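You operate a simulated robot arm through the tools that you are given. There is no shell and no other tool. Be economical: measure what you need, move in short steps, check, and stop when the job is done.

You run a simulated robot arm. Do the job below in one go: nothing can be reset, and whatever is moved stays where it is left.

Task
Put things in order on the top of the mesh cupboard. At the end: the beige ball of string stands where the green pickle press stood; the purple bottle (marked "Hair Oil") stands where the blue glass stood; the green pickle press is on the orange tray; the blue glass stands where the beige ball of string stood; whatever was shut is shut again. Leave all else as you found it, and nothing knocked over.

Only the result counts: the job must be done as asked and must still hold three seconds after the hand-in. Knocking over, shifting, dropping, spilling or breaking anything else fails it.

Robot
A 6-joint arm with a two-finger parallel gripper, fixed in place. Base frame: the origin is at the foot of the arm, x ahead of it, y to its left, z up; the work surface is at about z = 78. Lengths are in cm, angles in degrees, forces in N, time in s.
With the tool pointing down near the work surface it reaches from about 24 to 64 cm from the base axis. Its first joint turns from -66.0 to 66.0 degrees. Payload 2.7 kg.
The TCP is the grasp point between the finger pads, 2.3 cm short of the fingertips. In the tool frame z runs along the fingers and y along their closing line. Largest opening 9.4 cm; finger width 3.8, thickness 1; the body of the gripper, 5.4 by 9.6 cm, starts 3.9 cm behind the TCP.
Orientation is that of the tool frame in the base frame, as a unit quaternion [x, y, z, w]. With the fingers straight down and closing along the base's y, the tool's x points along the base's -x, its y along +y and its z along -z.

Tools
- The arm moves only by the tool play_rows. Its argument "moves" is a list of rows, each a list of 7 numbers: the shift along the tool's x, y, z in units of 400 mm (1.0 is 400 mm), then the turn, a rotation vector about the tool's x, y, z in units of 45 degrees (1.0 is 45 degrees), then the gripper command, from -1 (shut) to 1 (fully open), values between in proportion. In form: [[tx, ty, tz, rx, ry, rz, grip], ...]. A call has 1 to 12 rows; each row is the pose to reach, as a shift and turn from the pose commanded when the call began, along the tool's axes at that moment. A call with a number of a shift or a turn outside -1 to 1 is refused whole. A row lasts 0.2 s, in which the tool goes at most 5 cm and 8.6 degrees; a call with a longer step from one row to the next is refused whole, and so is a gripper value outside its range. Where a pose cannot be reached the arm comes as near as it can. A force on the tool above 40 N (or 10 N above the force at the start of the call, whichever is more), or a blocked arm, ends the call early, and 0.2 s more pass. Each finger travels about 4.5 cm/s and halts on what it meets, pressing with about 25 N; the grip force reading is that of the motor and also rises with nothing between the fingers. The clock runs only during rows and for 0.2 s after the last one: add rows that repeat a pose to give the fingers time. It gives the time, the measured TCP pose, the force on the tool (base axes), the opening and the grip force at its end, in the units of the frame above (readings bear some noise).
- Cameras (640 x 400 px; columns grow to the right, rows downward): "scene" is fixed at [6.93, -42.64, 140.66]; the picture's right is [0.82, -0.57, 0.00], its down [-0.31, -0.45, -0.84] and it looks along [0.47, 0.69, -0.55] (base axes); focal length 374 px, centre (320, 200). "wrist" rides on the gripper at [8.6, 1.6, -7.5] in the tool frame; the picture's right is [-0.18, 0.98, 0.00], its down [-0.58, -0.11, -0.81] and it looks along [-0.79, -0.15, 0.59] (tool axes); focal length 243 px, centre (320, 200). There is no depth. A picture from a camera that has moved, and an enlarged one, comes with that camera's place and axes in the base frame and with its lens.
- get_image(camera): a new picture of that camera. It takes no simulated time.
- close_up(camera, box): a new picture of the part [left, top, right, bottom] of that camera's present view, enlarged. It takes no simulated time.
- sign_off(): hands the job in; it is judged then, once.

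Work in short steps. Places have to be worked out from the pictures, the camera data and where the tool is seen: move nearer, look again, correct. Check each grasp and each placing, and mend what went wrong. You have 120 turns and 84 pictures in all, those below and enlarged ones among them. Open the gripper and draw the arm clear of the work before you hand the job in, unless the task says otherwise; then end with one line.

The tools are called as a command line: name --pt "numbers of a row" for each row, then --argument value for the rest, lists and objects as JSON in quotes. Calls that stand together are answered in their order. play_rows: Moves the arm, as the interface text tells. Its arguments: {"type":"object","properties":{"moves":{"type":"array"}},"required":["moves"]} The other tools are called the same way: get_image (camera) takes a picture; close_up (camera, box) takes an enlarged picture of a part of a camera's view; sign_off () hands the job in.

At the start:

```text
time_s: 0.0
ee_pos: [39.06, 11.78, 113.9]
tcp_rot: [0.0, 1.0, 0.0, 0.001]
contact_force: [0.7, 0.5, -0.3]
opening: 9.4
finger_force: 0.0
```

scene: 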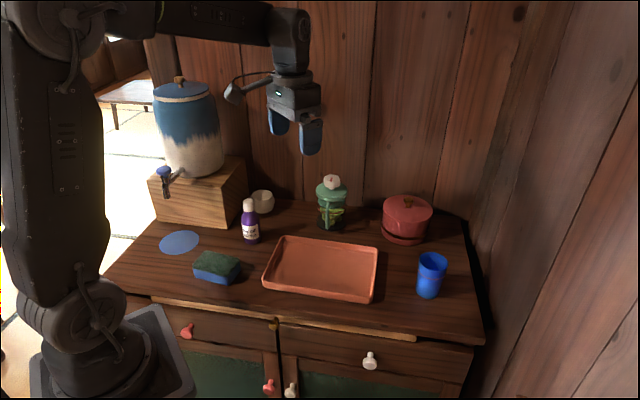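
wrist: 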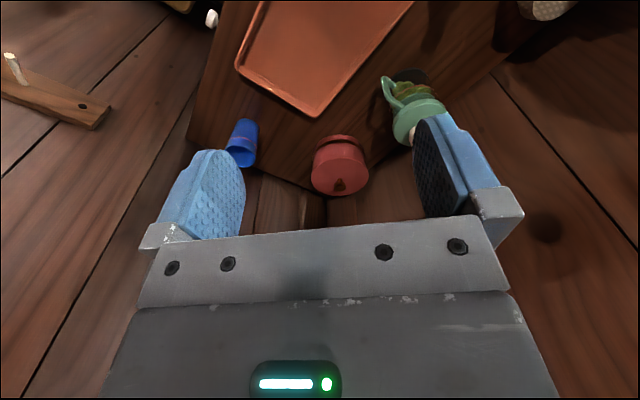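

I'll start by enlarging the scene picture to identify everything and find the ball of string.

close_up --camera "scene" --box '[140, 160, 300, 260]'

close_up --camera "scene" --box '[300, 160, 480, 310]'

close_up --camera "scene" --box '[140, 280, 500, 400]'

```text
4.00 times, centred on (220, 210) of scene
camera zoom: at [6.93, -42.64, 140.66], right [0.82, -0.57, 0.0], down [-0.31, -0.45, -0.84], along [0.47, 0.69, -0.55], focal length 1497 px, centre (720, 160)
```

zoom: 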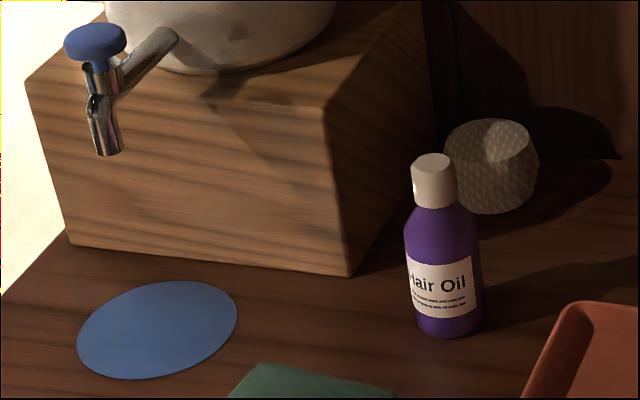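

```text
2.67 times, centred on (390, 235) of scene
camera zoom: at [6.93, -42.64, 140.66], right [0.82, -0.57, 0.0], down [-0.31, -0.45, -0.84], along [0.47, 0.69, -0.55], focal length 998 px, centre (133, 107)
```

zoom: 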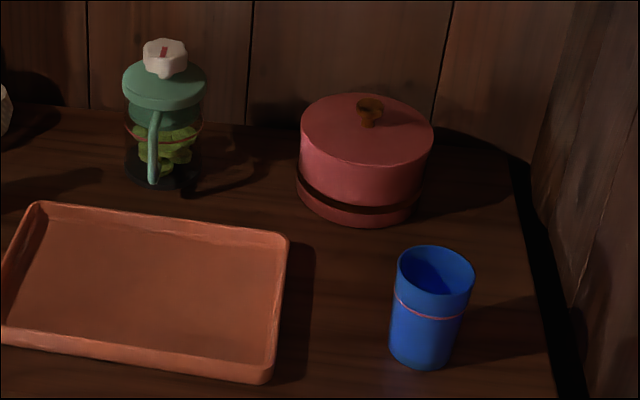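

```text
1.78 times, centred on (320, 340) of scene
camera zoom: at [6.93, -42.64, 140.66], right [0.82, -0.57, 0.0], down [-0.31, -0.45, -0.84], along [0.47, 0.69, -0.55], focal length 665 px, centre (320, -49)
```

zoom: 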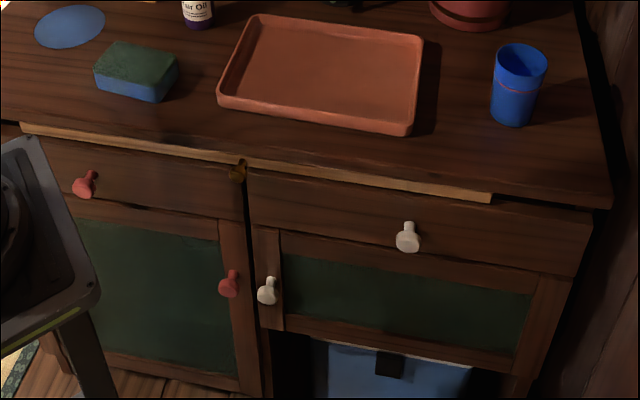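

The short woven beige barrel behind the bottle must be the ball of string, at about (43.7, 41). I put the press near (56, 24), the glass near (59, -8) and the bottle near (35, 30). Next I enlarge the wrist view of the press.

close_up --camera "wrist" --box '[340, 40, 500, 160]'

close_up --camera "scene" --box '[300, 165, 364, 240]'

close_up --camera "scene" --box '[225, 170, 305, 220]'

```text
3.33 times, centred on (420, 100) of wrist
camera zoom: at [30.37, 13.37, 121.13], right [0.18, 0.98, 0.0], down [0.58, -0.11, 0.81], along [0.79, -0.15, -0.59], focal length 809 px, centre (-13, 533)
```

zoom: 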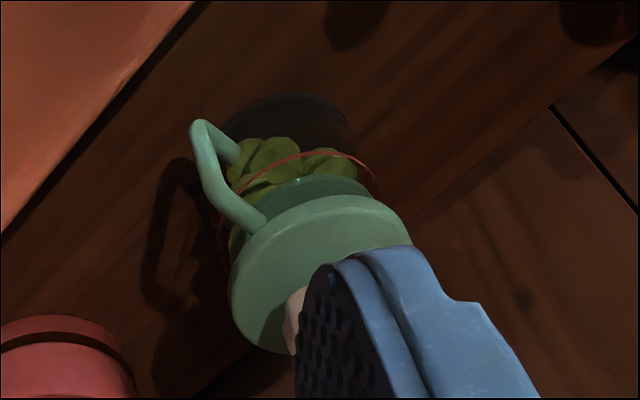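

```text
5.33 times, centred on (332, 202) of scene
camera zoom: at [6.93, -42.64, 140.66], right [0.82, -0.57, 0.0], down [-0.31, -0.45, -0.84], along [0.47, 0.69, -0.55], focal length 1996 px, centre (256, 187)
```

zoom: 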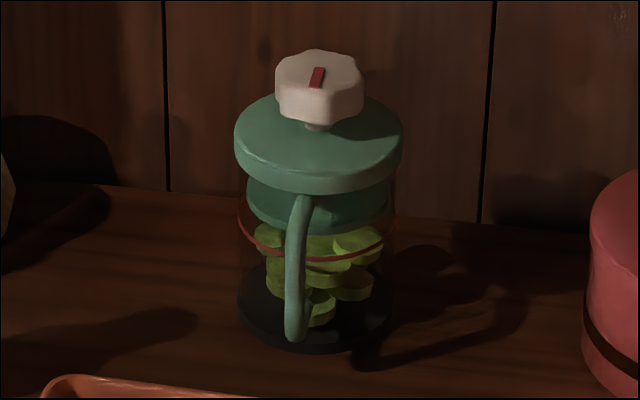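

```text
8.00 times, centred on (265, 195) of scene
camera zoom: at [6.93, -42.64, 140.66], right [0.82, -0.57, 0.0], down [-0.31, -0.45, -0.84], along [0.47, 0.69, -0.55], focal length 2993 px, centre (760, 240)
```

zoom: 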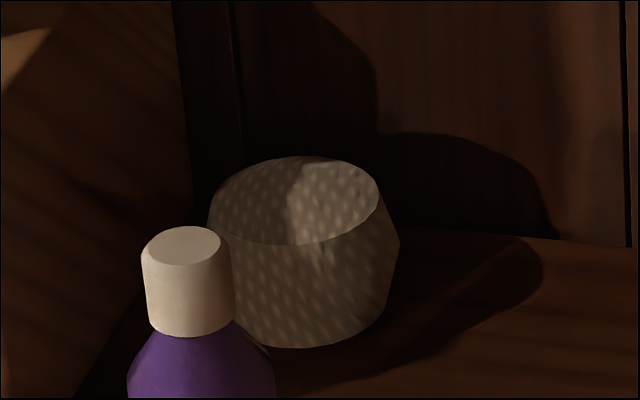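

The press has a lobed white knob at about z 91–93.5 that the gripper can take from above. The handle points towards the scene camera. I move above it, staying high, to refine its position.

play_rows --pt "-0.06 0.05 0.03 0 0 0 1" --pt "-0.14 0.1 0.05 0 0 0 1" --pt "-0.22 0.155 0.08 0 0 0 1" --pt "-0.3 0.21 0.11 0 0 0 1" --pt "-0.36 0.25 0.13 0 0 0 1" --pt "-0.4 0.28 0.15 0 0 0 1" --pt "-0.4 0.28 0.15 0 0 0 1"

get_image --camera "wrist"

get_image --camera "scene"

```text
time_s: 1.6
ee_pos: [54.65, 22.96, 108.21]
tcp_rot: [-0.001, 1.0, 0.0, 0.002]
contact_force: [-0.6, -0.4, -0.2]
opening: 9.4
finger_force: 0.1
```

```text
75 pictures are left
camera wrist: at [46.05, 24.52, 115.41], right [0.18, 0.98, 0.0], down [0.58, -0.11, 0.81], along [0.79, -0.15, -0.59], focal length 243 px, centre (320, 200)
```

wrist: 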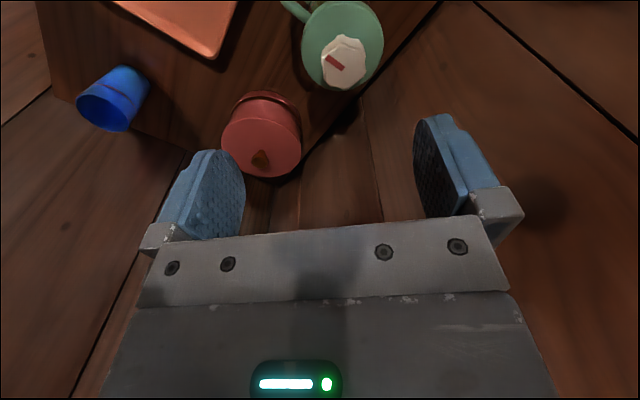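

```text
74 pictures are left
```

scene: 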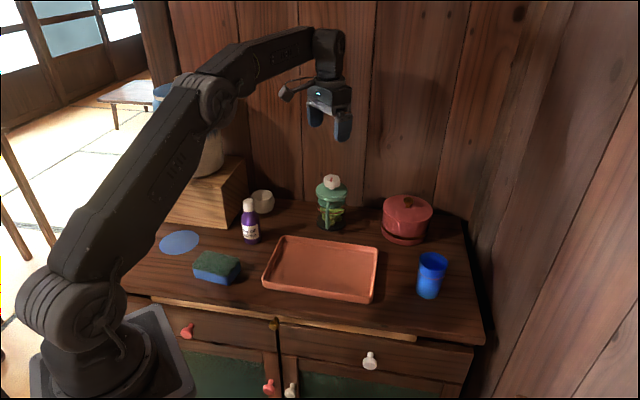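

The two views agree on the knob at about (56.5, 24.7), z ≈ 91.6–93. I go down to just above it and check.

play_rows --pt "-0.045 0.044 0.08 0 0 0 1" --pt "-0.045 0.044 0.18 0 0 0 1" --pt "-0.045 0.044 0.25 0 0 0 1" --pt "-0.045 0.044 0.25 0 0 0 1"

get_image --camera "wrist"

close_up --camera "scene" --box '[280, 110, 400, 240]'

```text
time_s: 2.6
ee_pos: [56.48, 24.67, 98.23]
tcp_rot: [0.0, 1.0, 0.0, 0.002]
contact_force: [0.2, 0.1, -0.1]
opening: 9.4
finger_force: 0.1
```

```text
73 pictures are left
camera wrist: at [47.91, 26.31, 105.39], right [0.18, 0.98, 0.0], down [0.58, -0.11, 0.81], along [0.79, -0.15, -0.59], focal length 243 px, centre (320, 200)
```

wrist: 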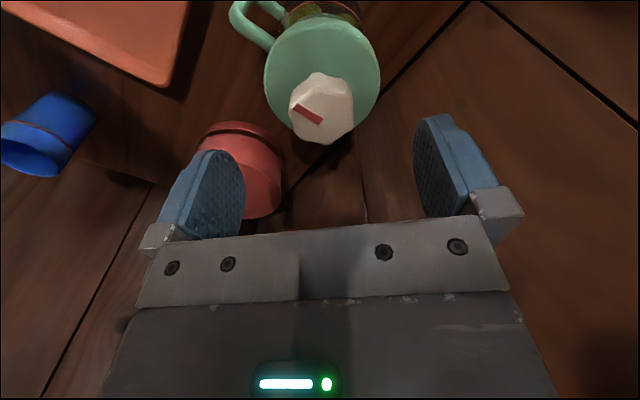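

```text
3.08 times, centred on (340, 175) of scene
camera zoom: at [6.93, -42.64, 140.66], right [0.82, -0.57, 0.0], down [-0.31, -0.45, -0.84], along [0.47, 0.69, -0.55], focal length 1151 px, centre (258, 277)
```

zoom: 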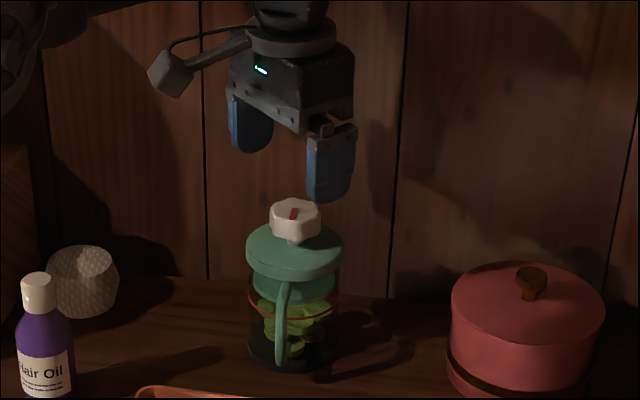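

The knob is centred between the pads and sits about 0.4 cm nearer in x. I lower to z ≈ 92.6 and stay open.

play_rows --pt "0.01 0.002 0.06 0 0 0 1" --pt "0.01 0.002 0.11 0 0 0 1" --pt "0.01 0.002 0.138 0 0 0 1" --pt "0.01 0.002 0.138 0 0 0 1"

get_image --camera "wrist"

close_up --camera "scene" --box '[280, 110, 400, 240]'

```text
time_s: 3.6
ee_pos: [56.16, 24.72, 92.36]
tcp_rot: [0.0, 1.0, 0.0, 0.001]
contact_force: [0.2, 0.8, 0.3]
opening: 9.39
finger_force: 0.1
```

```text
71 pictures are left
camera wrist: at [47.63, 26.34, 99.57], right [0.18, 0.98, 0.0], down [0.58, -0.11, 0.81], along [0.79, -0.15, -0.59], focal length 243 px, centre (320, 200)
```

wrist: 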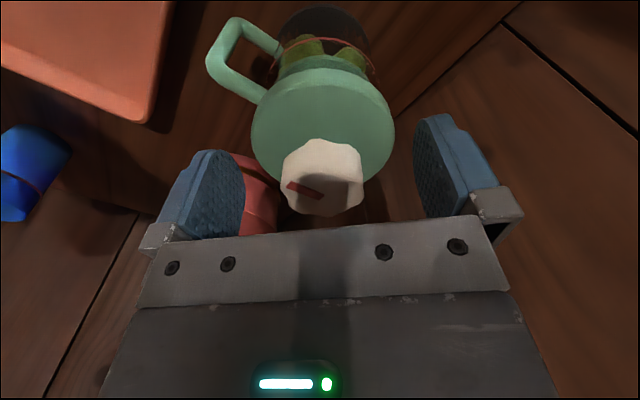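

```text
3.08 times, centred on (340, 175) of scene
camera zoom: at [6.93, -42.64, 140.66], right [0.82, -0.57, 0.0], down [-0.31, -0.45, -0.84], along [0.47, 0.69, -0.55], focal length 1151 px, centre (258, 277)
```

zoom: 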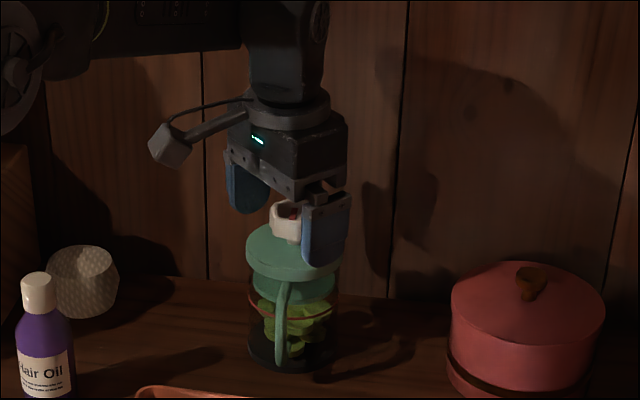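

The fingers straddle the knob without contact. I raise 0.2 cm so the tips don't drag on the lid, then close.

play_rows --pt "0 0 -0.006 0 0 0 0.5" --pt "0 0 -0.006 0 0 0 0" --pt "0 0 -0.006 0 0 0 -0.5" --pt "0 0 -0.006 0 0 0 -1" --pt "0 0 -0.006 0 0 0 -1" --pt "0 0 -0.006 0 0 0 -1"

```text
time_s: 5.0
ee_pos: [56.18, 24.69, 92.59]
tcp_rot: [0.001, 1.0, 0.001, 0.001]
contact_force: [-0.8, -2.3, 2.0]
opening: 4.04
finger_force: 25.3
```

The pads hold the knob at an opening of 4.0 cm. I do a small test lift.

play_rows --pt "0 0 -0.02 0 0 0 -1" --pt "0 0 -0.05 0 0 0 -1" --pt "0 0 -0.07 0 0 0 -1" --pt "0 0 -0.07 0 0 0 -1"

close_up --camera "scene" --box '[280, 110, 400, 240]'

```text
time_s: 6.0
ee_pos: [56.24, 24.75, 95.47]
tcp_rot: [0.0, 1.0, 0.001, 0.0]
contact_force: [0.7, 0.6, -0.3]
opening: 0.0
finger_force: 24.9
```

```text
3.08 times, centred on (340, 175) of scene
camera zoom: at [6.93, -42.64, 140.66], right [0.82, -0.57, 0.0], down [-0.31, -0.45, -0.84], along [0.47, 0.69, -0.55], focal length 1151 px, centre (258, 277)
```

zoom: 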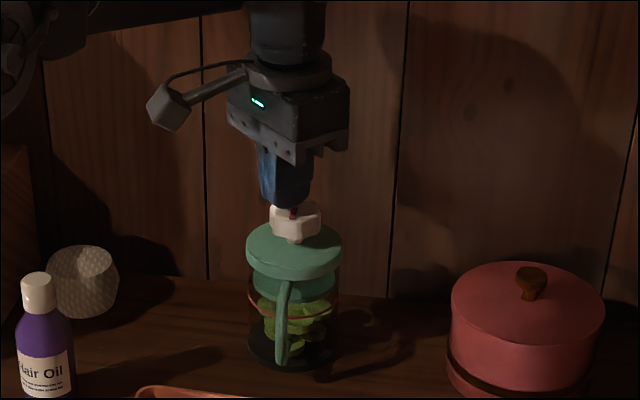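

The knob slipped out and the press hasn't moved, so the knob is a poor hold. I'll take the lid rim (about 8.2 cm) instead, with the closing line across the handle direction. First I rise, open and turn the tool.

play_rows --pt "0 0 -0.05 0 0 0 -1" --pt "0 0 -0.1 0 0 -0.15 -0.5" --pt "0 0 -0.1 0 0 -0.33 0" --pt "0 0 -0.1 0 0 -0.51 0.5" --pt "0 0 -0.1 0 0 -0.69 1" --pt "0 0 -0.1 0 0 -0.85 1" --pt "0 0 -0.1 0 0 -0.956 1" --pt "0 0 -0.1 0 0 -0.956 1" --pt "0 0 -0.1 0 0 -0.956 1"

get_image --camera "wrist"

```text
time_s: 8.0
ee_pos: [56.47, 24.82, 99.48]
tcp_rot: [-0.368, 0.93, 0.001, 0.001]
contact_force: [0.1, 0.2, -0.3]
opening: 9.4
finger_force: 0.0
```

```text
68 pictures are left
camera wrist: at [49.0, 20.05, 106.75], right [-0.54, 0.84, 0.0], down [0.5, 0.32, 0.81], along [0.68, 0.43, -0.59], focal length 243 px, centre (320, 200)
```

wrist: 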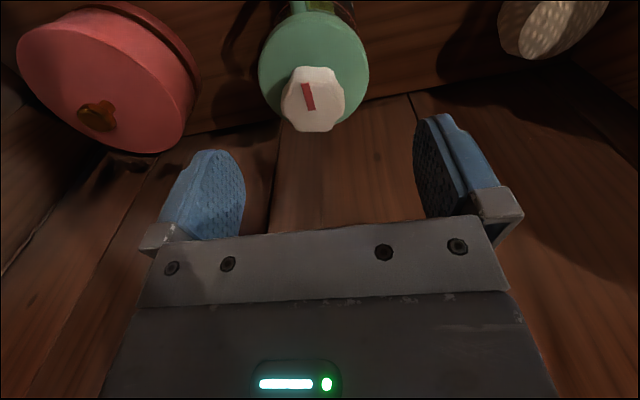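

The handle now points at the camera as intended, and the press sits about 0.3 cm to the tool's -y side. I shift that much, descend to just above lid height and look again.

play_rows --pt "0 -0.008 0.06 0 0 0 1" --pt "0 -0.008 0.12 0 0 0 1" --pt "0 -0.008 0.165 0 0 0 1" --pt "0 -0.008 0.165 0 0 0 1"

get_image --camera "wrist"

close_up --camera "scene" --box '[290, 130, 380, 230]'

```text
time_s: 9.0
ee_pos: [56.63, 24.28, 92.86]
tcp_rot: [-0.367, 0.93, 0.0, 0.001]
contact_force: [-0.1, 0.3, 0.2]
opening: 9.4
finger_force: 0.2
```

```text
67 pictures are left
camera wrist: at [49.25, 19.69, 100.2], right [-0.54, 0.84, 0.0], down [0.5, 0.32, 0.81], along [0.68, 0.43, -0.59], focal length 243 px, centre (320, 200)
```

wrist: 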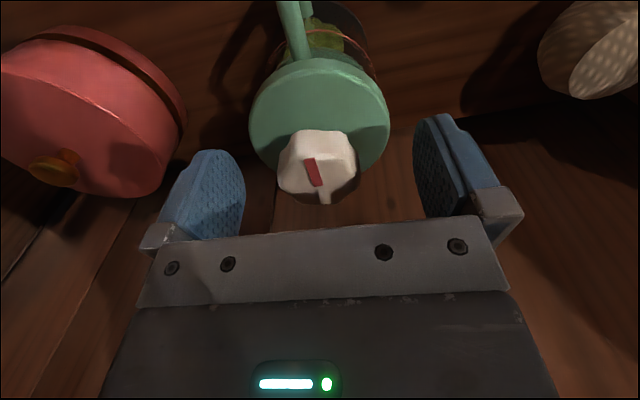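

```text
4.00 times, centred on (335, 180) of scene
camera zoom: at [6.93, -42.64, 140.66], right [0.82, -0.57, 0.0], down [-0.31, -0.45, -0.84], along [0.47, 0.69, -0.55], focal length 1497 px, centre (260, 280)
```

zoom: 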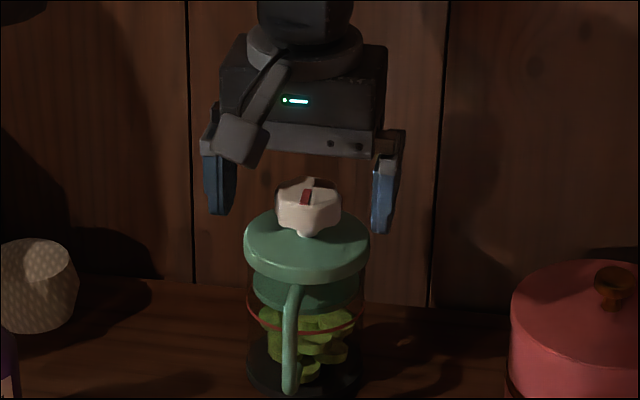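

Both views put the lid about 0.2 cm further along tool -y. I correct that and lower in small steps so the fingers pass either side of the lid.

play_rows --pt "0 -0.006 0 0 0 0 1" --pt "0 -0.006 0.02 0 0 0 1" --pt "0 -0.006 0.04 0 0 0 1" --pt "0 -0.006 0.06 0 0 0 1" --pt "0 -0.006 0.075 0 0 0 1" --pt "0 -0.006 0.075 0 0 0 1"

close_up --camera "scene" --box '[290, 130, 380, 230]'

get_image --camera "wrist"

```text
time_s: 10.4
ee_pos: [56.83, 24.31, 89.72]
tcp_rot: [-0.367, 0.93, 0.001, 0.001]
contact_force: [0.3, -0.6, 0.1]
opening: 9.38
finger_force: 0.0
```

```text
4.00 times, centred on (335, 180) of scene
camera zoom: at [6.93, -42.64, 140.66], right [0.82, -0.57, 0.0], down [-0.31, -0.45, -0.84], along [0.47, 0.69, -0.55], focal length 1497 px, centre (260, 280)
```

zoom: 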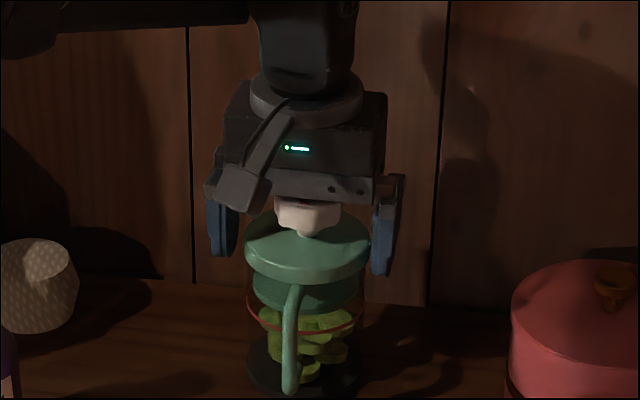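

```text
64 pictures are left
camera wrist: at [49.38, 19.6, 97.0], right [-0.54, 0.84, 0.0], down [0.5, 0.32, 0.81], along [0.68, 0.43, -0.59], focal length 243 px, centre (320, 200)
```

wrist: 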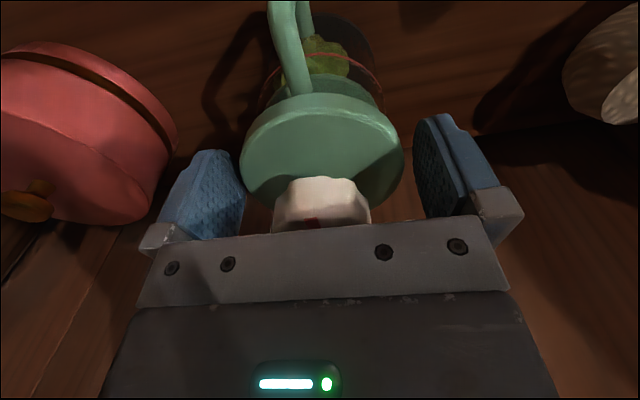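

The fingers straddle the lid with no contact. I close on it.

play_rows --pt "0 0 0 0 0 0 0.7" --pt "0 0 0 0 0 0 0.3" --pt "0 0 0 0 0 0 -0.3" --pt "0 0 0 0 0 0 -1" --pt "0 0 0 0 0 0 -1"

close_up --camera "scene" --box '[290, 130, 380, 230]'

```text
time_s: 11.6
ee_pos: [56.79, 24.27, 89.87]
tcp_rot: [-0.368, 0.93, 0.0, 0.001]
contact_force: [3.0, -2.1, 0.7]
opening: 8.35
finger_force: 25.0
```

```text
4.00 times, centred on (335, 180) of scene
camera zoom: at [6.93, -42.65, 140.66], right [0.82, -0.57, 0.0], down [-0.31, -0.45, -0.84], along [0.47, 0.69, -0.55], focal length 1497 px, centre (260, 280)
```

zoom: 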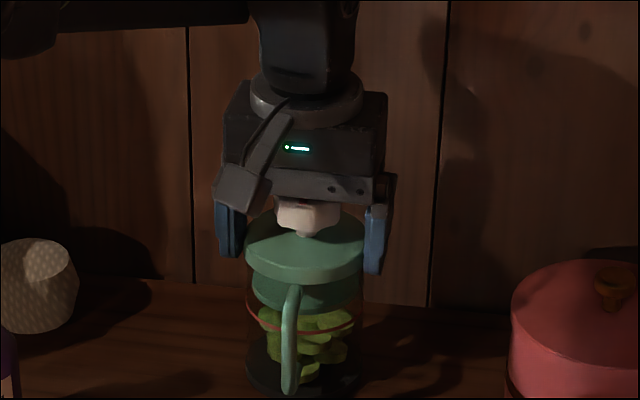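

Opening is 8.35 cm, so the pads are on the lid. I test a slow 1 cm lift while watching the force.

play_rows --pt "0 0 -0.005 0 0 0 -1" --pt "0 0 -0.01 0 0 0 -1" --pt "0 0 -0.015 0 0 0 -1" --pt "0 0 -0.02 0 0 0 -1" --pt "0 0 -0.025 0 0 0 -1"

close_up --camera "scene" --box '[290, 130, 380, 230]'

```text
time_s: 12.8
ee_pos: [56.85, 24.52, 90.86]
tcp_rot: [-0.367, 0.93, 0.0, 0.001]
contact_force: [-0.1, 0.1, -5.6]
opening: 8.33
finger_force: 24.9
```

```text
4.00 times, centred on (335, 180) of scene
camera zoom: at [6.94, -42.64, 140.66], right [0.82, -0.57, 0.0], down [-0.31, -0.45, -0.84], along [0.47, 0.69, -0.55], focal length 1497 px, centre (260, 280)
```

zoom: 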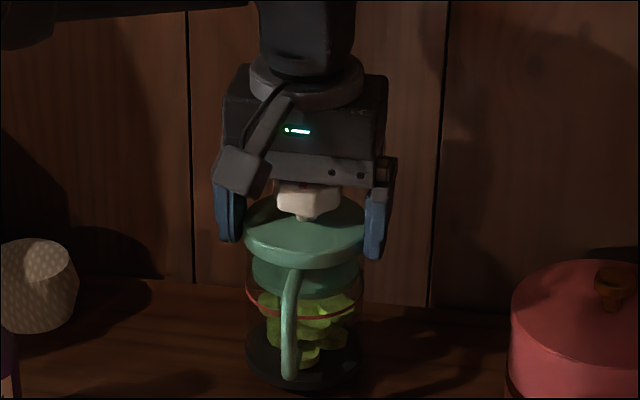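

The whole press lifts with the lid, weighing about 5.6 N. I lift 6 cm and carry it gently towards the tray, whose centre is about (43.6, 9.3). I aim slightly past the centre so the handle stays over the tray.

play_rows --pt "0 0 -0.03 0 0 0 -1" --pt "0 0 -0.06 0 0 0 -1" --pt "0 0 -0.09 0 0 0 -1" --pt "0 0 -0.12 0 0 0 -1" --pt "0.02 -0.003 -0.13 0 0 0 -1" --pt "0.05 -0.006 -0.13 0 0 0 -1" --pt "0.09 -0.01 -0.13 0 0 0 -1" --pt "0.13 -0.015 -0.13 0 0 0 -1" --pt "0.17 -0.02 -0.13 0 0 0 -1" --pt "0.2 -0.023 -0.13 0 0 0 -1" --pt "0.22 -0.025 -0.13 0 0 0 -1" --pt "0.23 -0.027 -0.13 0 0 0 -1"

play_rows --pt "0.02 -0.003 0 0 0 0 -1" --pt "0.05 -0.006 0 0 0 0 -1" --pt "0.09 -0.01 0 0 0 0 -1" --pt "0.13 -0.015 0 0 0 0 -1" --pt "0.17 -0.02 0 0 0 0 -1" --pt "0.2 -0.023 0 0 0 0 -1" --pt "0.22 -0.025 0 0 0 0 -1" --pt "0.23 -0.026 0 0 0 0 -1" --pt "0.23 -0.026 0 0 0 0 -1"

get_image --camera "scene"

get_image --camera "wrist"

```text
time_s: 15.4
ee_pos: [50.87, 17.29, 95.91]
tcp_rot: [-0.368, 0.93, 0.001, 0.002]
contact_force: [0.1, 0.5, -5.8]
opening: 8.35
finger_force: 25.4
```

```text
time_s: 17.4
ee_pos: [44.78, 10.36, 96.01]
tcp_rot: [-0.367, 0.93, 0.0, 0.0]
contact_force: [0.4, -0.8, -5.8]
opening: 8.36
finger_force: 25.0
```

```text
61 pictures are left
```

scene: 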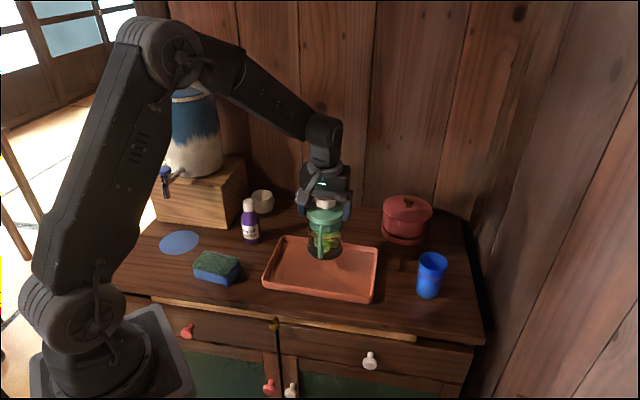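

```text
60 pictures are left
camera wrist: at [37.46, 5.56, 103.21], right [-0.54, 0.84, 0.0], down [0.5, 0.32, 0.81], along [0.68, 0.43, -0.59], focal length 243 px, centre (320, 200)
```

wrist: 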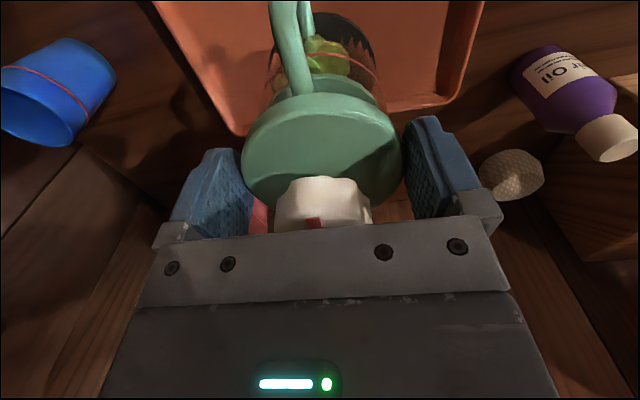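

The press hangs over the tray. I lower it most of the way, then in fine steps until the force shows touchdown.

play_rows --pt "0 0 0.03 0 0 0 -1" --pt "0 0 0.06 0 0 0 -1" --pt "0 0 0.09 0 0 0 -1" --pt "0 0 0.11 0 0 0 -1" --pt "0 0 0.12 0 0 0 -1" --pt "0 0 0.125 0 0 0 -1" --pt "0 0 0.13 0 0 0 -1" --pt "0 0 0.13 0 0 0 -1"

close_up --camera "scene" --box '[250, 160, 400, 310]'

```text
time_s: 19.2
ee_pos: [44.61, 10.38, 90.88]
tcp_rot: [-0.367, 0.93, 0.0, 0.001]
contact_force: [-0.1, 0.6, -7.0]
opening: 8.33
finger_force: 24.7
```

```text
2.67 times, centred on (325, 235) of scene
camera zoom: at [6.94, -42.64, 140.66], right [0.82, -0.57, 0.0], down [-0.31, -0.45, -0.84], along [0.47, 0.69, -0.55], focal length 998 px, centre (307, 107)
```

zoom: 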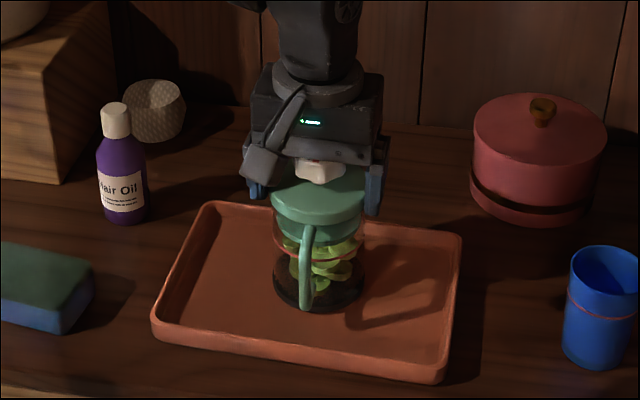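

play_rows --pt "0 0 0.004 0 0 0 -1" --pt "0 0 0.008 0 0 0 -1" --pt "0 0 0.01 0 0 0 -1" --pt "0 0 0.01 0 0 0 -1"

```text
time_s: 20.2
ee_pos: [44.78, 10.46, 90.4]
tcp_rot: [-0.367, 0.93, 0.0, 0.001]
contact_force: [-0.2, 0.0, -6.2]
opening: 8.35
finger_force: 25.3
```

The weight is still carried, so I lower in 1 mm steps.

play_rows --pt "0 0 0.0025 0 0 0 -1" --pt "0 0 0.005 0 0 0 -1" --pt "0 0 0.005 0 0 0 -1"

play_rows --pt "0 0 0.0025 0 0 0 -1" --pt "0 0 0.005 0 0 0 -1" --pt "0 0 0.005 0 0 0 -1"

```text
time_s: 21.0
ee_pos: [44.83, 10.53, 90.39]
tcp_rot: [-0.367, 0.93, -0.001, 0.002]
contact_force: [-6.7, -4.0, 20.0]
opening: 8.33
finger_force: 25.2
```

```text
time_s: 21.8
ee_pos: [44.86, 10.56, 90.21]
tcp_rot: [-0.368, 0.93, 0.0, 0.004]
contact_force: [-7.3, -0.7, 33.9]
opening: 8.36
finger_force: 25.1
```

The press now sits on the tray floor. I back off the pressing by 0.3 cm and open slowly.

play_rows --pt "0 0 -0.007 0 0 0 -1" --pt "0 0 -0.007 0 0 0 0.8" --pt "0 0 -0.007 0 0 0 0.9" --pt "0 0 -0.007 0 0 0 1" --pt "0 0 -0.007 0 0 0 1"

get_image --camera "wrist"

close_up --camera "scene" --box '[250, 160, 400, 310]'

```text
time_s: 23.0
ee_pos: [44.77, 10.4, 90.3]
tcp_rot: [-0.367, 0.93, 0.0, 0.001]
contact_force: [0.6, 0.1, -0.4]
opening: 9.42
finger_force: 0.1
```

```text
58 pictures are left
camera wrist: at [37.42, 5.66, 97.53], right [-0.54, 0.84, 0.0], down [0.5, 0.32, 0.81], along [0.68, 0.43, -0.59], focal length 243 px, centre (320, 200)
```

wrist: 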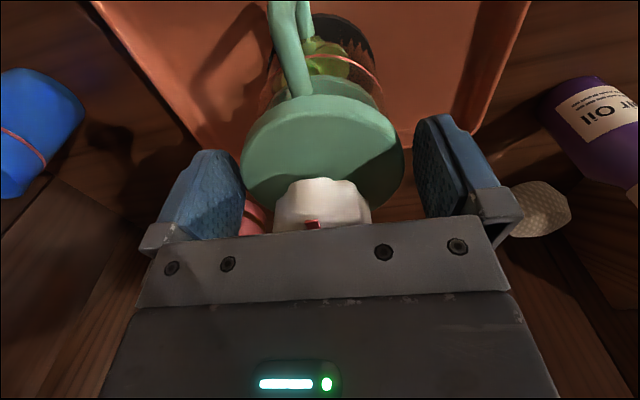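

```text
2.67 times, centred on (325, 235) of scene
camera zoom: at [6.93, -42.64, 140.66], right [0.82, -0.57, 0.0], down [-0.31, -0.45, -0.84], along [0.47, 0.69, -0.55], focal length 998 px, centre (307, 107)
```

zoom: 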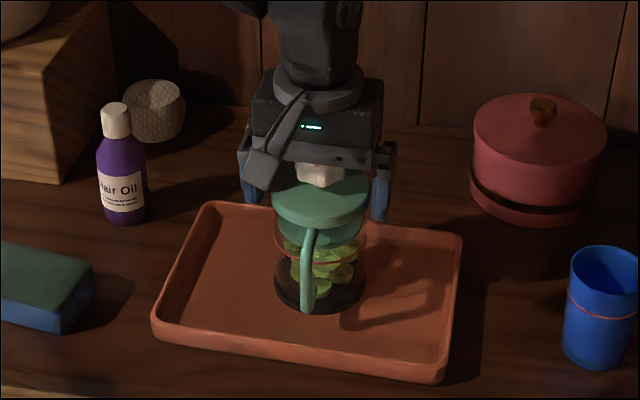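

The press stands upright in the tray. I rise clear, then swing over the string, turning the tool so it closes along base x. That keeps the fingers and camera away from the wooden box, the wall and the bottle.

play_rows --pt "0 0 -0.06 0 0 0 1" --pt "0 0 -0.15 0 0 0 1" --pt "0 0 -0.25 0 0 0 1" --pt "0 0 -0.34 0 0 0 1" --pt "0 0 -0.34 0 0 0 1"

play_rows --pt "-0.03 0.03 0 0 0 -0.12 1" --pt "-0.08 0.09 0 0 0 -0.25 1" --pt "-0.13 0.15 0 0 0 -0.38 1" --pt "-0.19 0.22 0 0 0 -0.51 1" --pt "-0.25 0.29 0 0 0 -0.64 1" --pt "-0.32 0.37 0 0 0 -0.77 1" --pt "-0.38 0.44 0 0 0 -0.9 1" --pt "-0.42 0.485 0 0 0 -1 1" --pt "-0.45 0.52 0 0 0 -1 1" --pt "-0.45 0.52 0 0 0 -1 1"

get_image --camera "wrist"

get_image --camera "scene"

```text
time_s: 24.2
ee_pos: [44.78, 10.2, 104.02]
tcp_rot: [-0.367, 0.93, 0.0, 0.001]
contact_force: [-0.7, -0.9, 0.3]
opening: 9.41
finger_force: 0.0
```

```text
time_s: 26.4
ee_pos: [43.84, 37.86, 104.1]
tcp_rot: [-0.695, 0.719, 0.0, 0.001]
contact_force: [-0.1, -0.8, 0.8]
opening: 9.4
finger_force: 0.1
```

```text
56 pictures are left
camera wrist: at [41.99, 29.23, 111.38], right [-0.98, 0.22, 0.0], down [0.13, 0.58, 0.81], along [0.18, 0.79, -0.59], focal length 243 px, centre (320, 200)
```

wrist: 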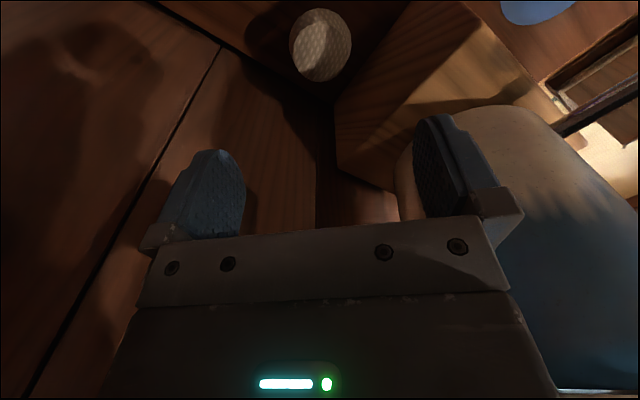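

```text
55 pictures are left
```

scene: 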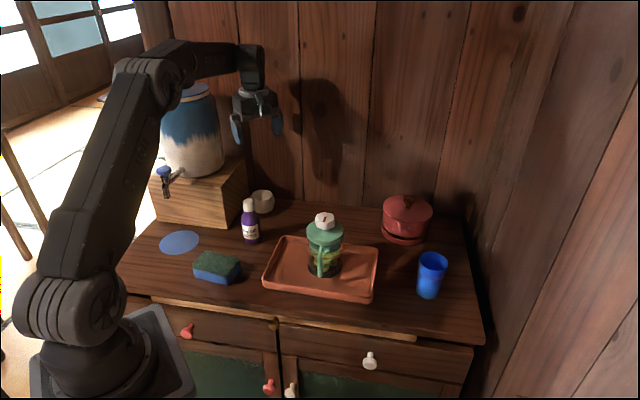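

The string is at about (44.5, 40.8), with the wall about 6.8 cm and the box about 5.4 cm from its centre. I zoom in to judge its shape and height before grasping.

close_up --camera "wrist" --box '[270, 0, 370, 100]'

```text
4.00 times, centred on (320, 50) of wrist
camera zoom: at [41.99, 29.23, 111.38], right [-0.98, 0.22, 0.0], down [0.13, 0.58, 0.81], along [0.18, 0.79, -0.59], focal length 970 px, centre (320, 800)
```

zoom: 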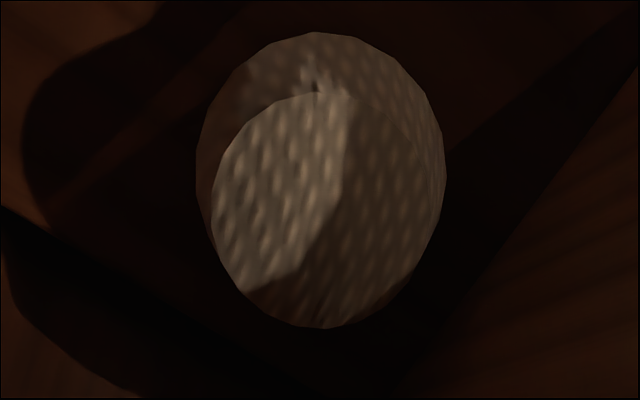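

It is a short bulging drum, about 6.9 cm wide and 5 cm high. I turn 8° more, narrow the opening to 8 cm, and descend to z ≈ 91 directly above it.

play_rows --pt "-0.037 -0.007 0 0 0 -0.09 0.9" --pt "-0.074 -0.014 0 0 0 -0.18 0.7" --pt "-0.074 -0.014 0.1 0 0 -0.18 0.7" --pt "-0.074 -0.014 0.2 0 0 -0.18 0.7" --pt "-0.074 -0.014 0.3 0 0 -0.18 0.7" --pt "-0.074 -0.014 0.32 0 0 -0.18 0.7" --pt "-0.074 -0.014 0.32 0 0 -0.18 0.7"

get_image --camera "wrist"

close_up --camera "scene" --box '[200, 110, 320, 230]'

```text
time_s: 28.0
ee_pos: [44.33, 40.67, 91.35]
tcp_rot: [0.744, -0.668, 0.0, -0.001]
contact_force: [0.3, 0.7, 0.2]
opening: 7.99
finger_force: 0.0
```

```text
53 pictures are left
camera wrist: at [43.68, 31.89, 98.53], right [-1.0, 0.08, 0.0], down [0.04, 0.59, 0.81], along [0.06, 0.8, -0.59], focal length 243 px, centre (320, 200)
```

wrist: 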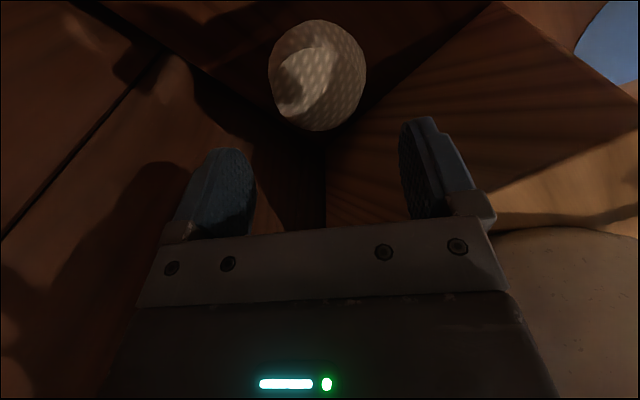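

```text
3.33 times, centred on (260, 170) of scene
camera zoom: at [6.93, -42.64, 140.66], right [0.82, -0.57, 0.0], down [-0.31, -0.45, -0.84], along [0.47, 0.69, -0.55], focal length 1247 px, centre (520, 300)
```

zoom: 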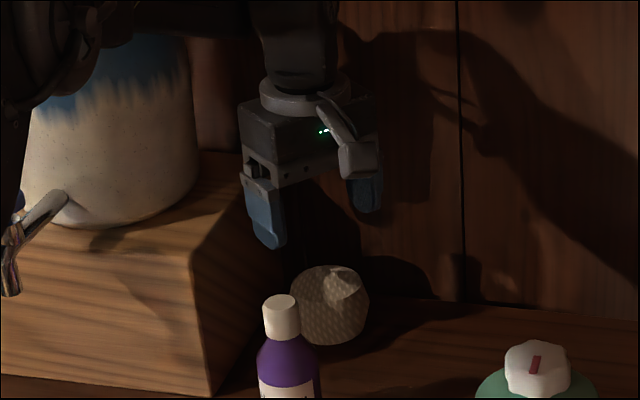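

The string is at (44.6, 40.5), nearly beneath the TCP. I shift 0.25 cm and descend to z ≈ 81.

play_rows --pt "0.003 -0.006 0.06 0 0 0 0.7" --pt "0.003 -0.006 0.12 0 0 0 0.7" --pt "0.003 -0.006 0.17 0 0 0 0.7" --pt "0.003 -0.006 0.2 0 0 0 0.7" --pt "0.003 -0.006 0.2 0 0 0 0.7"

get_image --camera "wrist"

```text
time_s: 29.2
ee_pos: [44.67, 40.83, 83.2]
tcp_rot: [0.744, -0.668, 0.001, 0.0]
contact_force: [-0.3, 0.2, 0.3]
opening: 8.0
finger_force: 0.1
```

```text
51 pictures are left
camera wrist: at [44.01, 32.0, 90.43], right [-1.0, 0.08, 0.0], down [0.04, 0.59, 0.81], along [0.06, 0.8, -0.59], focal length 243 px, centre (320, 200)
```

wrist: 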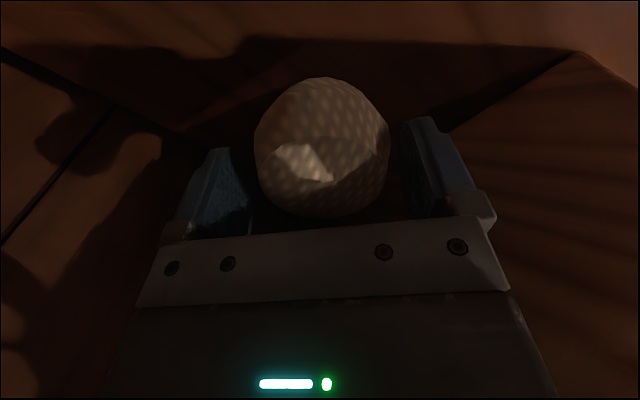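

The drum is well centred between the pads. I go down the last 2.2 cm and close.

play_rows --pt "0.007 0 0.03 0 0 0 0.7" --pt "0.007 0 0.054 0 0 0 0.7" --pt "0.007 0 0.054 0 0 0 0.5" --pt "0.007 0 0.054 0 0 0 0.2" --pt "0.007 0 0.054 0 0 0 -0.2" --pt "0.007 0 0.054 0 0 0 -1" --pt "0.007 0 0.054 0 0 0 -1"

```text
time_s: 30.8
ee_pos: [44.64, 40.3, 81.07]
tcp_rot: [0.744, -0.668, 0.001, -0.001]
contact_force: [0.0, 0.0, -0.4]
opening: 6.66
finger_force: 24.9
```

I hold it at 6.66 cm with the string centre at about (44.6, 40.4). I lift straight up out of the corner and check.

play_rows --pt "0 0 -0.03 0 0 0 -1" --pt "0 0 -0.08 0 0 0 -1" --pt "0 0 -0.16 0 0 0 -1" --pt "0 0 -0.25 0 0 0 -1" --pt "0 0 -0.35 0 0 0 -1" --pt "0 0 -0.44 0 0 0 -1" --pt "0 0 -0.47 0 0 0 -1" --pt "0 0 -0.47 0 0 0 -1"

get_image --camera "wrist"

```text
time_s: 32.6
ee_pos: [44.45, 40.68, 99.9]
tcp_rot: [0.744, -0.668, 0.001, 0.0]
contact_force: [-0.4, 0.2, 0.0]
opening: 6.65
finger_force: 24.6
```

```text
50 pictures are left
camera wrist: at [43.92, 31.89, 107.22], right [-1.0, 0.08, 0.0], down [0.04, 0.59, 0.81], along [0.06, 0.8, -0.59], focal length 243 px, centre (320, 200)
```

wrist: 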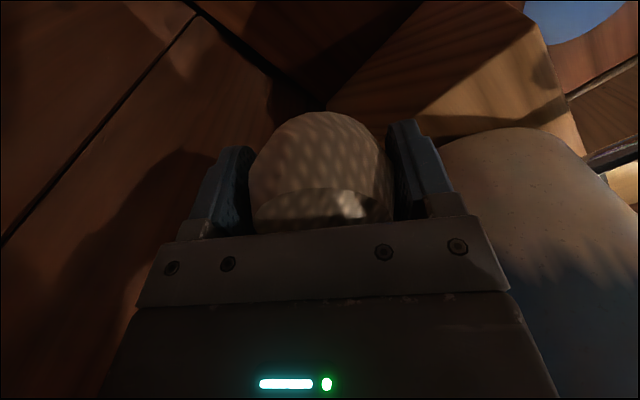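

The string is held. I carry it level to the press's old spot, about (56.6, 24.6), and look from both cameras.

play_rows --pt "0.04 -0.024 0 0 0 0 -1" --pt "0.1 -0.06 0 0 0 0 -1" --pt "0.18 -0.108 0 0 0 0 -1" --pt "0.26 -0.156 0 0 0 0 -1" --pt "0.34 -0.204 0 0 0 0 -1" --pt "0.4 -0.24 0 0 0 0 -1" --pt "0.43 -0.258 0 0 0 0 -1" --pt "0.43 -0.258 0.08 0 0 0 -1" --pt "0.43 -0.258 0.18 0 0 0 -1" --pt "0.43 -0.258 0.28 0 0 0 -1" --pt "0.43 -0.258 0.36 0 0 0 -1" --pt "0.43 -0.258 0.36 0 0 0 -1"

get_image --camera "scene"

close_up --camera "scene" --box '[300, 165, 364, 240]'

```text
time_s: 35.2
ee_pos: [57.01, 24.46, 85.51]
tcp_rot: [0.744, -0.668, 0.001, -0.001]
contact_force: [1.2, -0.1, -1.5]
opening: 6.63
finger_force: 25.6
```

```text
49 pictures are left
```

scene: 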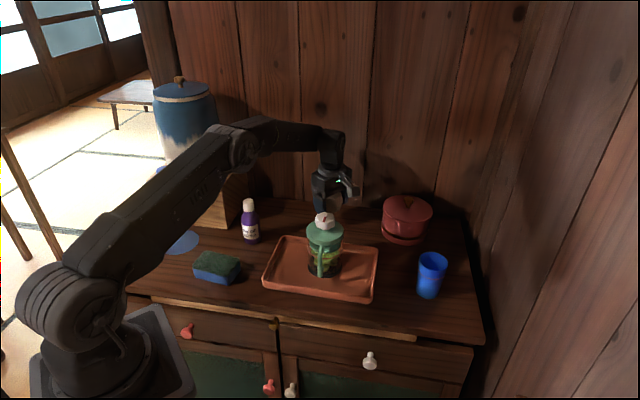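

```text
5.33 times, centred on (332, 202) of scene
camera zoom: at [6.93, -42.64, 140.66], right [0.82, -0.57, 0.0], down [-0.31, -0.45, -0.84], along [0.47, 0.69, -0.55], focal length 1996 px, centre (256, 187)
```

zoom: 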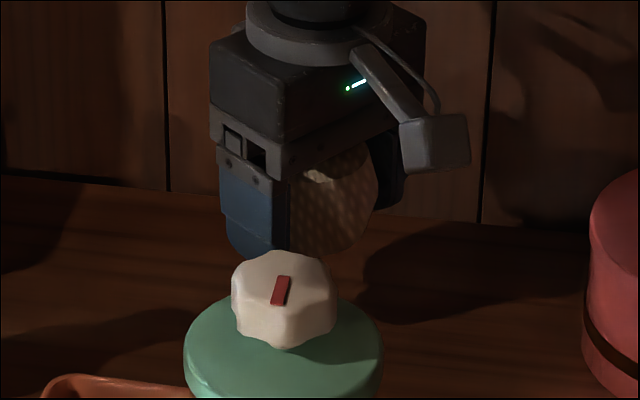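

The string hangs upright above the spot. I correct x by -0.35 cm and lower it to its contact height.

play_rows --pt "0 0.008 0.03 0 0 0 -1" --pt "0 0.008 0.07 0 0 0 -1" --pt "0 0.008 0.095 0 0 0 -1" --pt "0 0.008 0.103 0 0 0 -1" --pt "0 0.008 0.107 0 0 0 -1" --pt "0 0.008 0.107 0 0 0 -1"

```text
time_s: 36.6
ee_pos: [56.49, 24.52, 80.99]
tcp_rot: [0.744, -0.668, 0.001, -0.001]
contact_force: [-0.3, -0.3, -1.2]
opening: 6.63
finger_force: 24.8
```

play_rows --pt "0 0 0.0025 0 0 0 -1" --pt "0 0 0.005 0 0 0 -1" --pt "0 0 0.005 0 0 0 -1"

```text
time_s: 37.4
ee_pos: [56.55, 24.38, 81.0]
tcp_rot: [0.744, -0.668, 0.001, -0.002]
contact_force: [1.9, 2.0, 8.4]
opening: 6.66
finger_force: 24.7
```

Now it touches down, with an 8 N upward reaction. I open gently to 8.4 cm and check.

play_rows --pt "0 0 0.002 0 0 0 0.5" --pt "0 0 0.002 0 0 0 0.8" --pt "0 0 0.002 0 0 0 1" --pt "0 0 0.002 0 0 0 1" --pt "0 0 -0.05 0 0 0 1" --pt "0 0 -0.12 0 0 0 1" --pt "0 0 -0.24 0 0 0 1" --pt "0 0 -0.36 0 0 0 1" --pt "0 0 -0.46 0 0 0 1" --pt "0 0 -0.46 0 0 0 1"

get_image --camera "scene"

get_image --camera "wrist"

```text
time_s: 39.6
ee_pos: [56.58, 24.33, 99.17]
tcp_rot: [0.745, -0.667, 0.0, -0.001]
contact_force: [0.5, 0.5, -0.5]
opening: 9.38
finger_force: 0.1
```

```text
47 pictures are left
```

scene: 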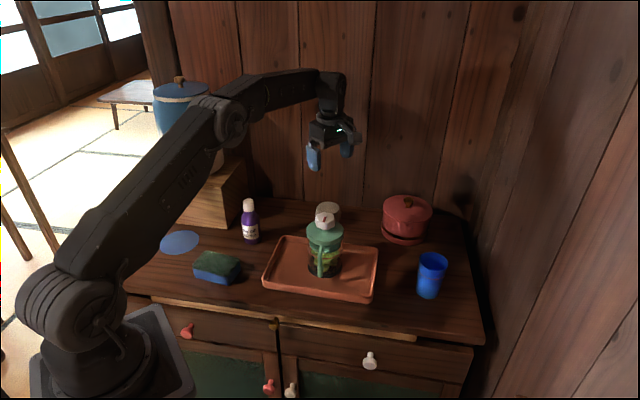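

```text
46 pictures are left
camera wrist: at [55.89, 15.59, 106.41], right [-1.0, 0.08, 0.0], down [0.04, 0.59, 0.81], along [0.06, 0.8, -0.59], focal length 243 px, centre (320, 200)
```

wrist: 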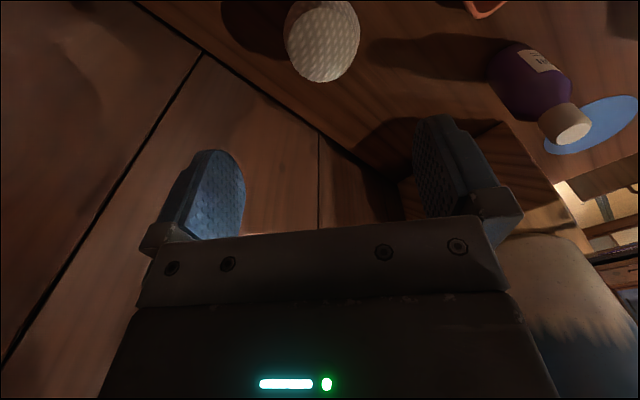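

The string stands where the press was; I measure it at about (56.5, 24.8). Next is the glass near (59.2, -8.3), so I swing over there, turning the tool back 45°.

play_rows --pt "0.04 0.001 -0.02 0 0 0.06 1" --pt "0.12 0.003 -0.04 0 0 0.18 1" --pt "0.21 0.006 -0.04 0 0 0.3 1" --pt "0.3 0.008 -0.04 0 0 0.42 1" --pt "0.4 0.011 -0.04 0 0 0.55 1" --pt "0.5 0.014 -0.04 0 0 0.68 1" --pt "0.6 0.017 -0.04 0 0 0.81 1" --pt "0.7 0.02 -0.04 0 0 0.93 1" --pt "0.78 0.022 -0.04 0 0 1 1" --pt "0.8175 0.0225 -0.02 0 0 1 1" --pt "0.8175 0.0225 0 0 0 1 1" --pt "0.8175 0.0225 0 0 0 1 1"

get_image --camera "wrist"

get_image --camera "scene"

```text
time_s: 42.2
ee_pos: [59.24, -8.14, 99.2]
tcp_rot: [-0.432, 0.902, -0.001, 0.0]
contact_force: [-0.6, -0.3, -0.2]
opening: 9.41
finger_force: 0.0
```

```text
45 pictures are left
camera wrist: at [52.54, -13.95, 106.39], right [-0.65, 0.76, 0.0], down [0.45, 0.38, 0.81], along [0.61, 0.52, -0.59], focal length 243 px, centre (320, 200)
```

wrist: 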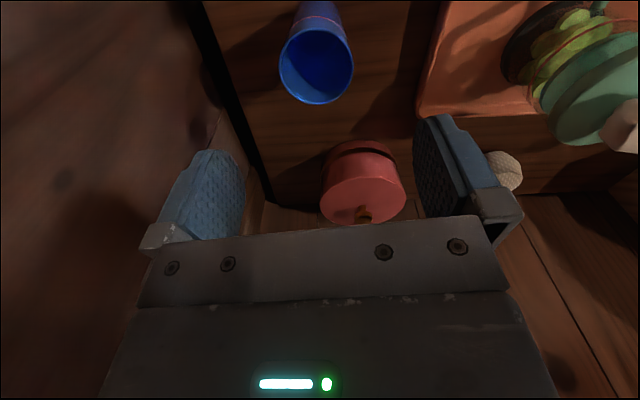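

```text
44 pictures are left
```

scene: 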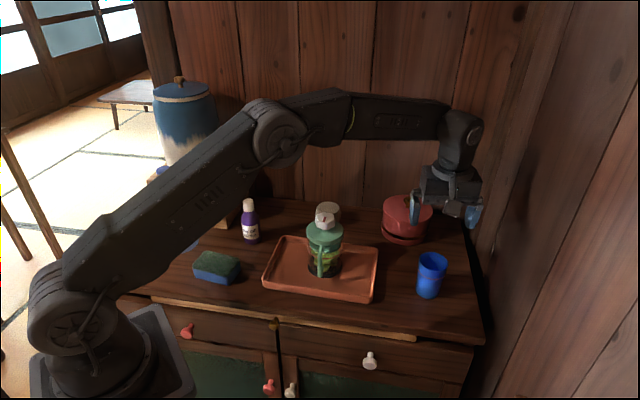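

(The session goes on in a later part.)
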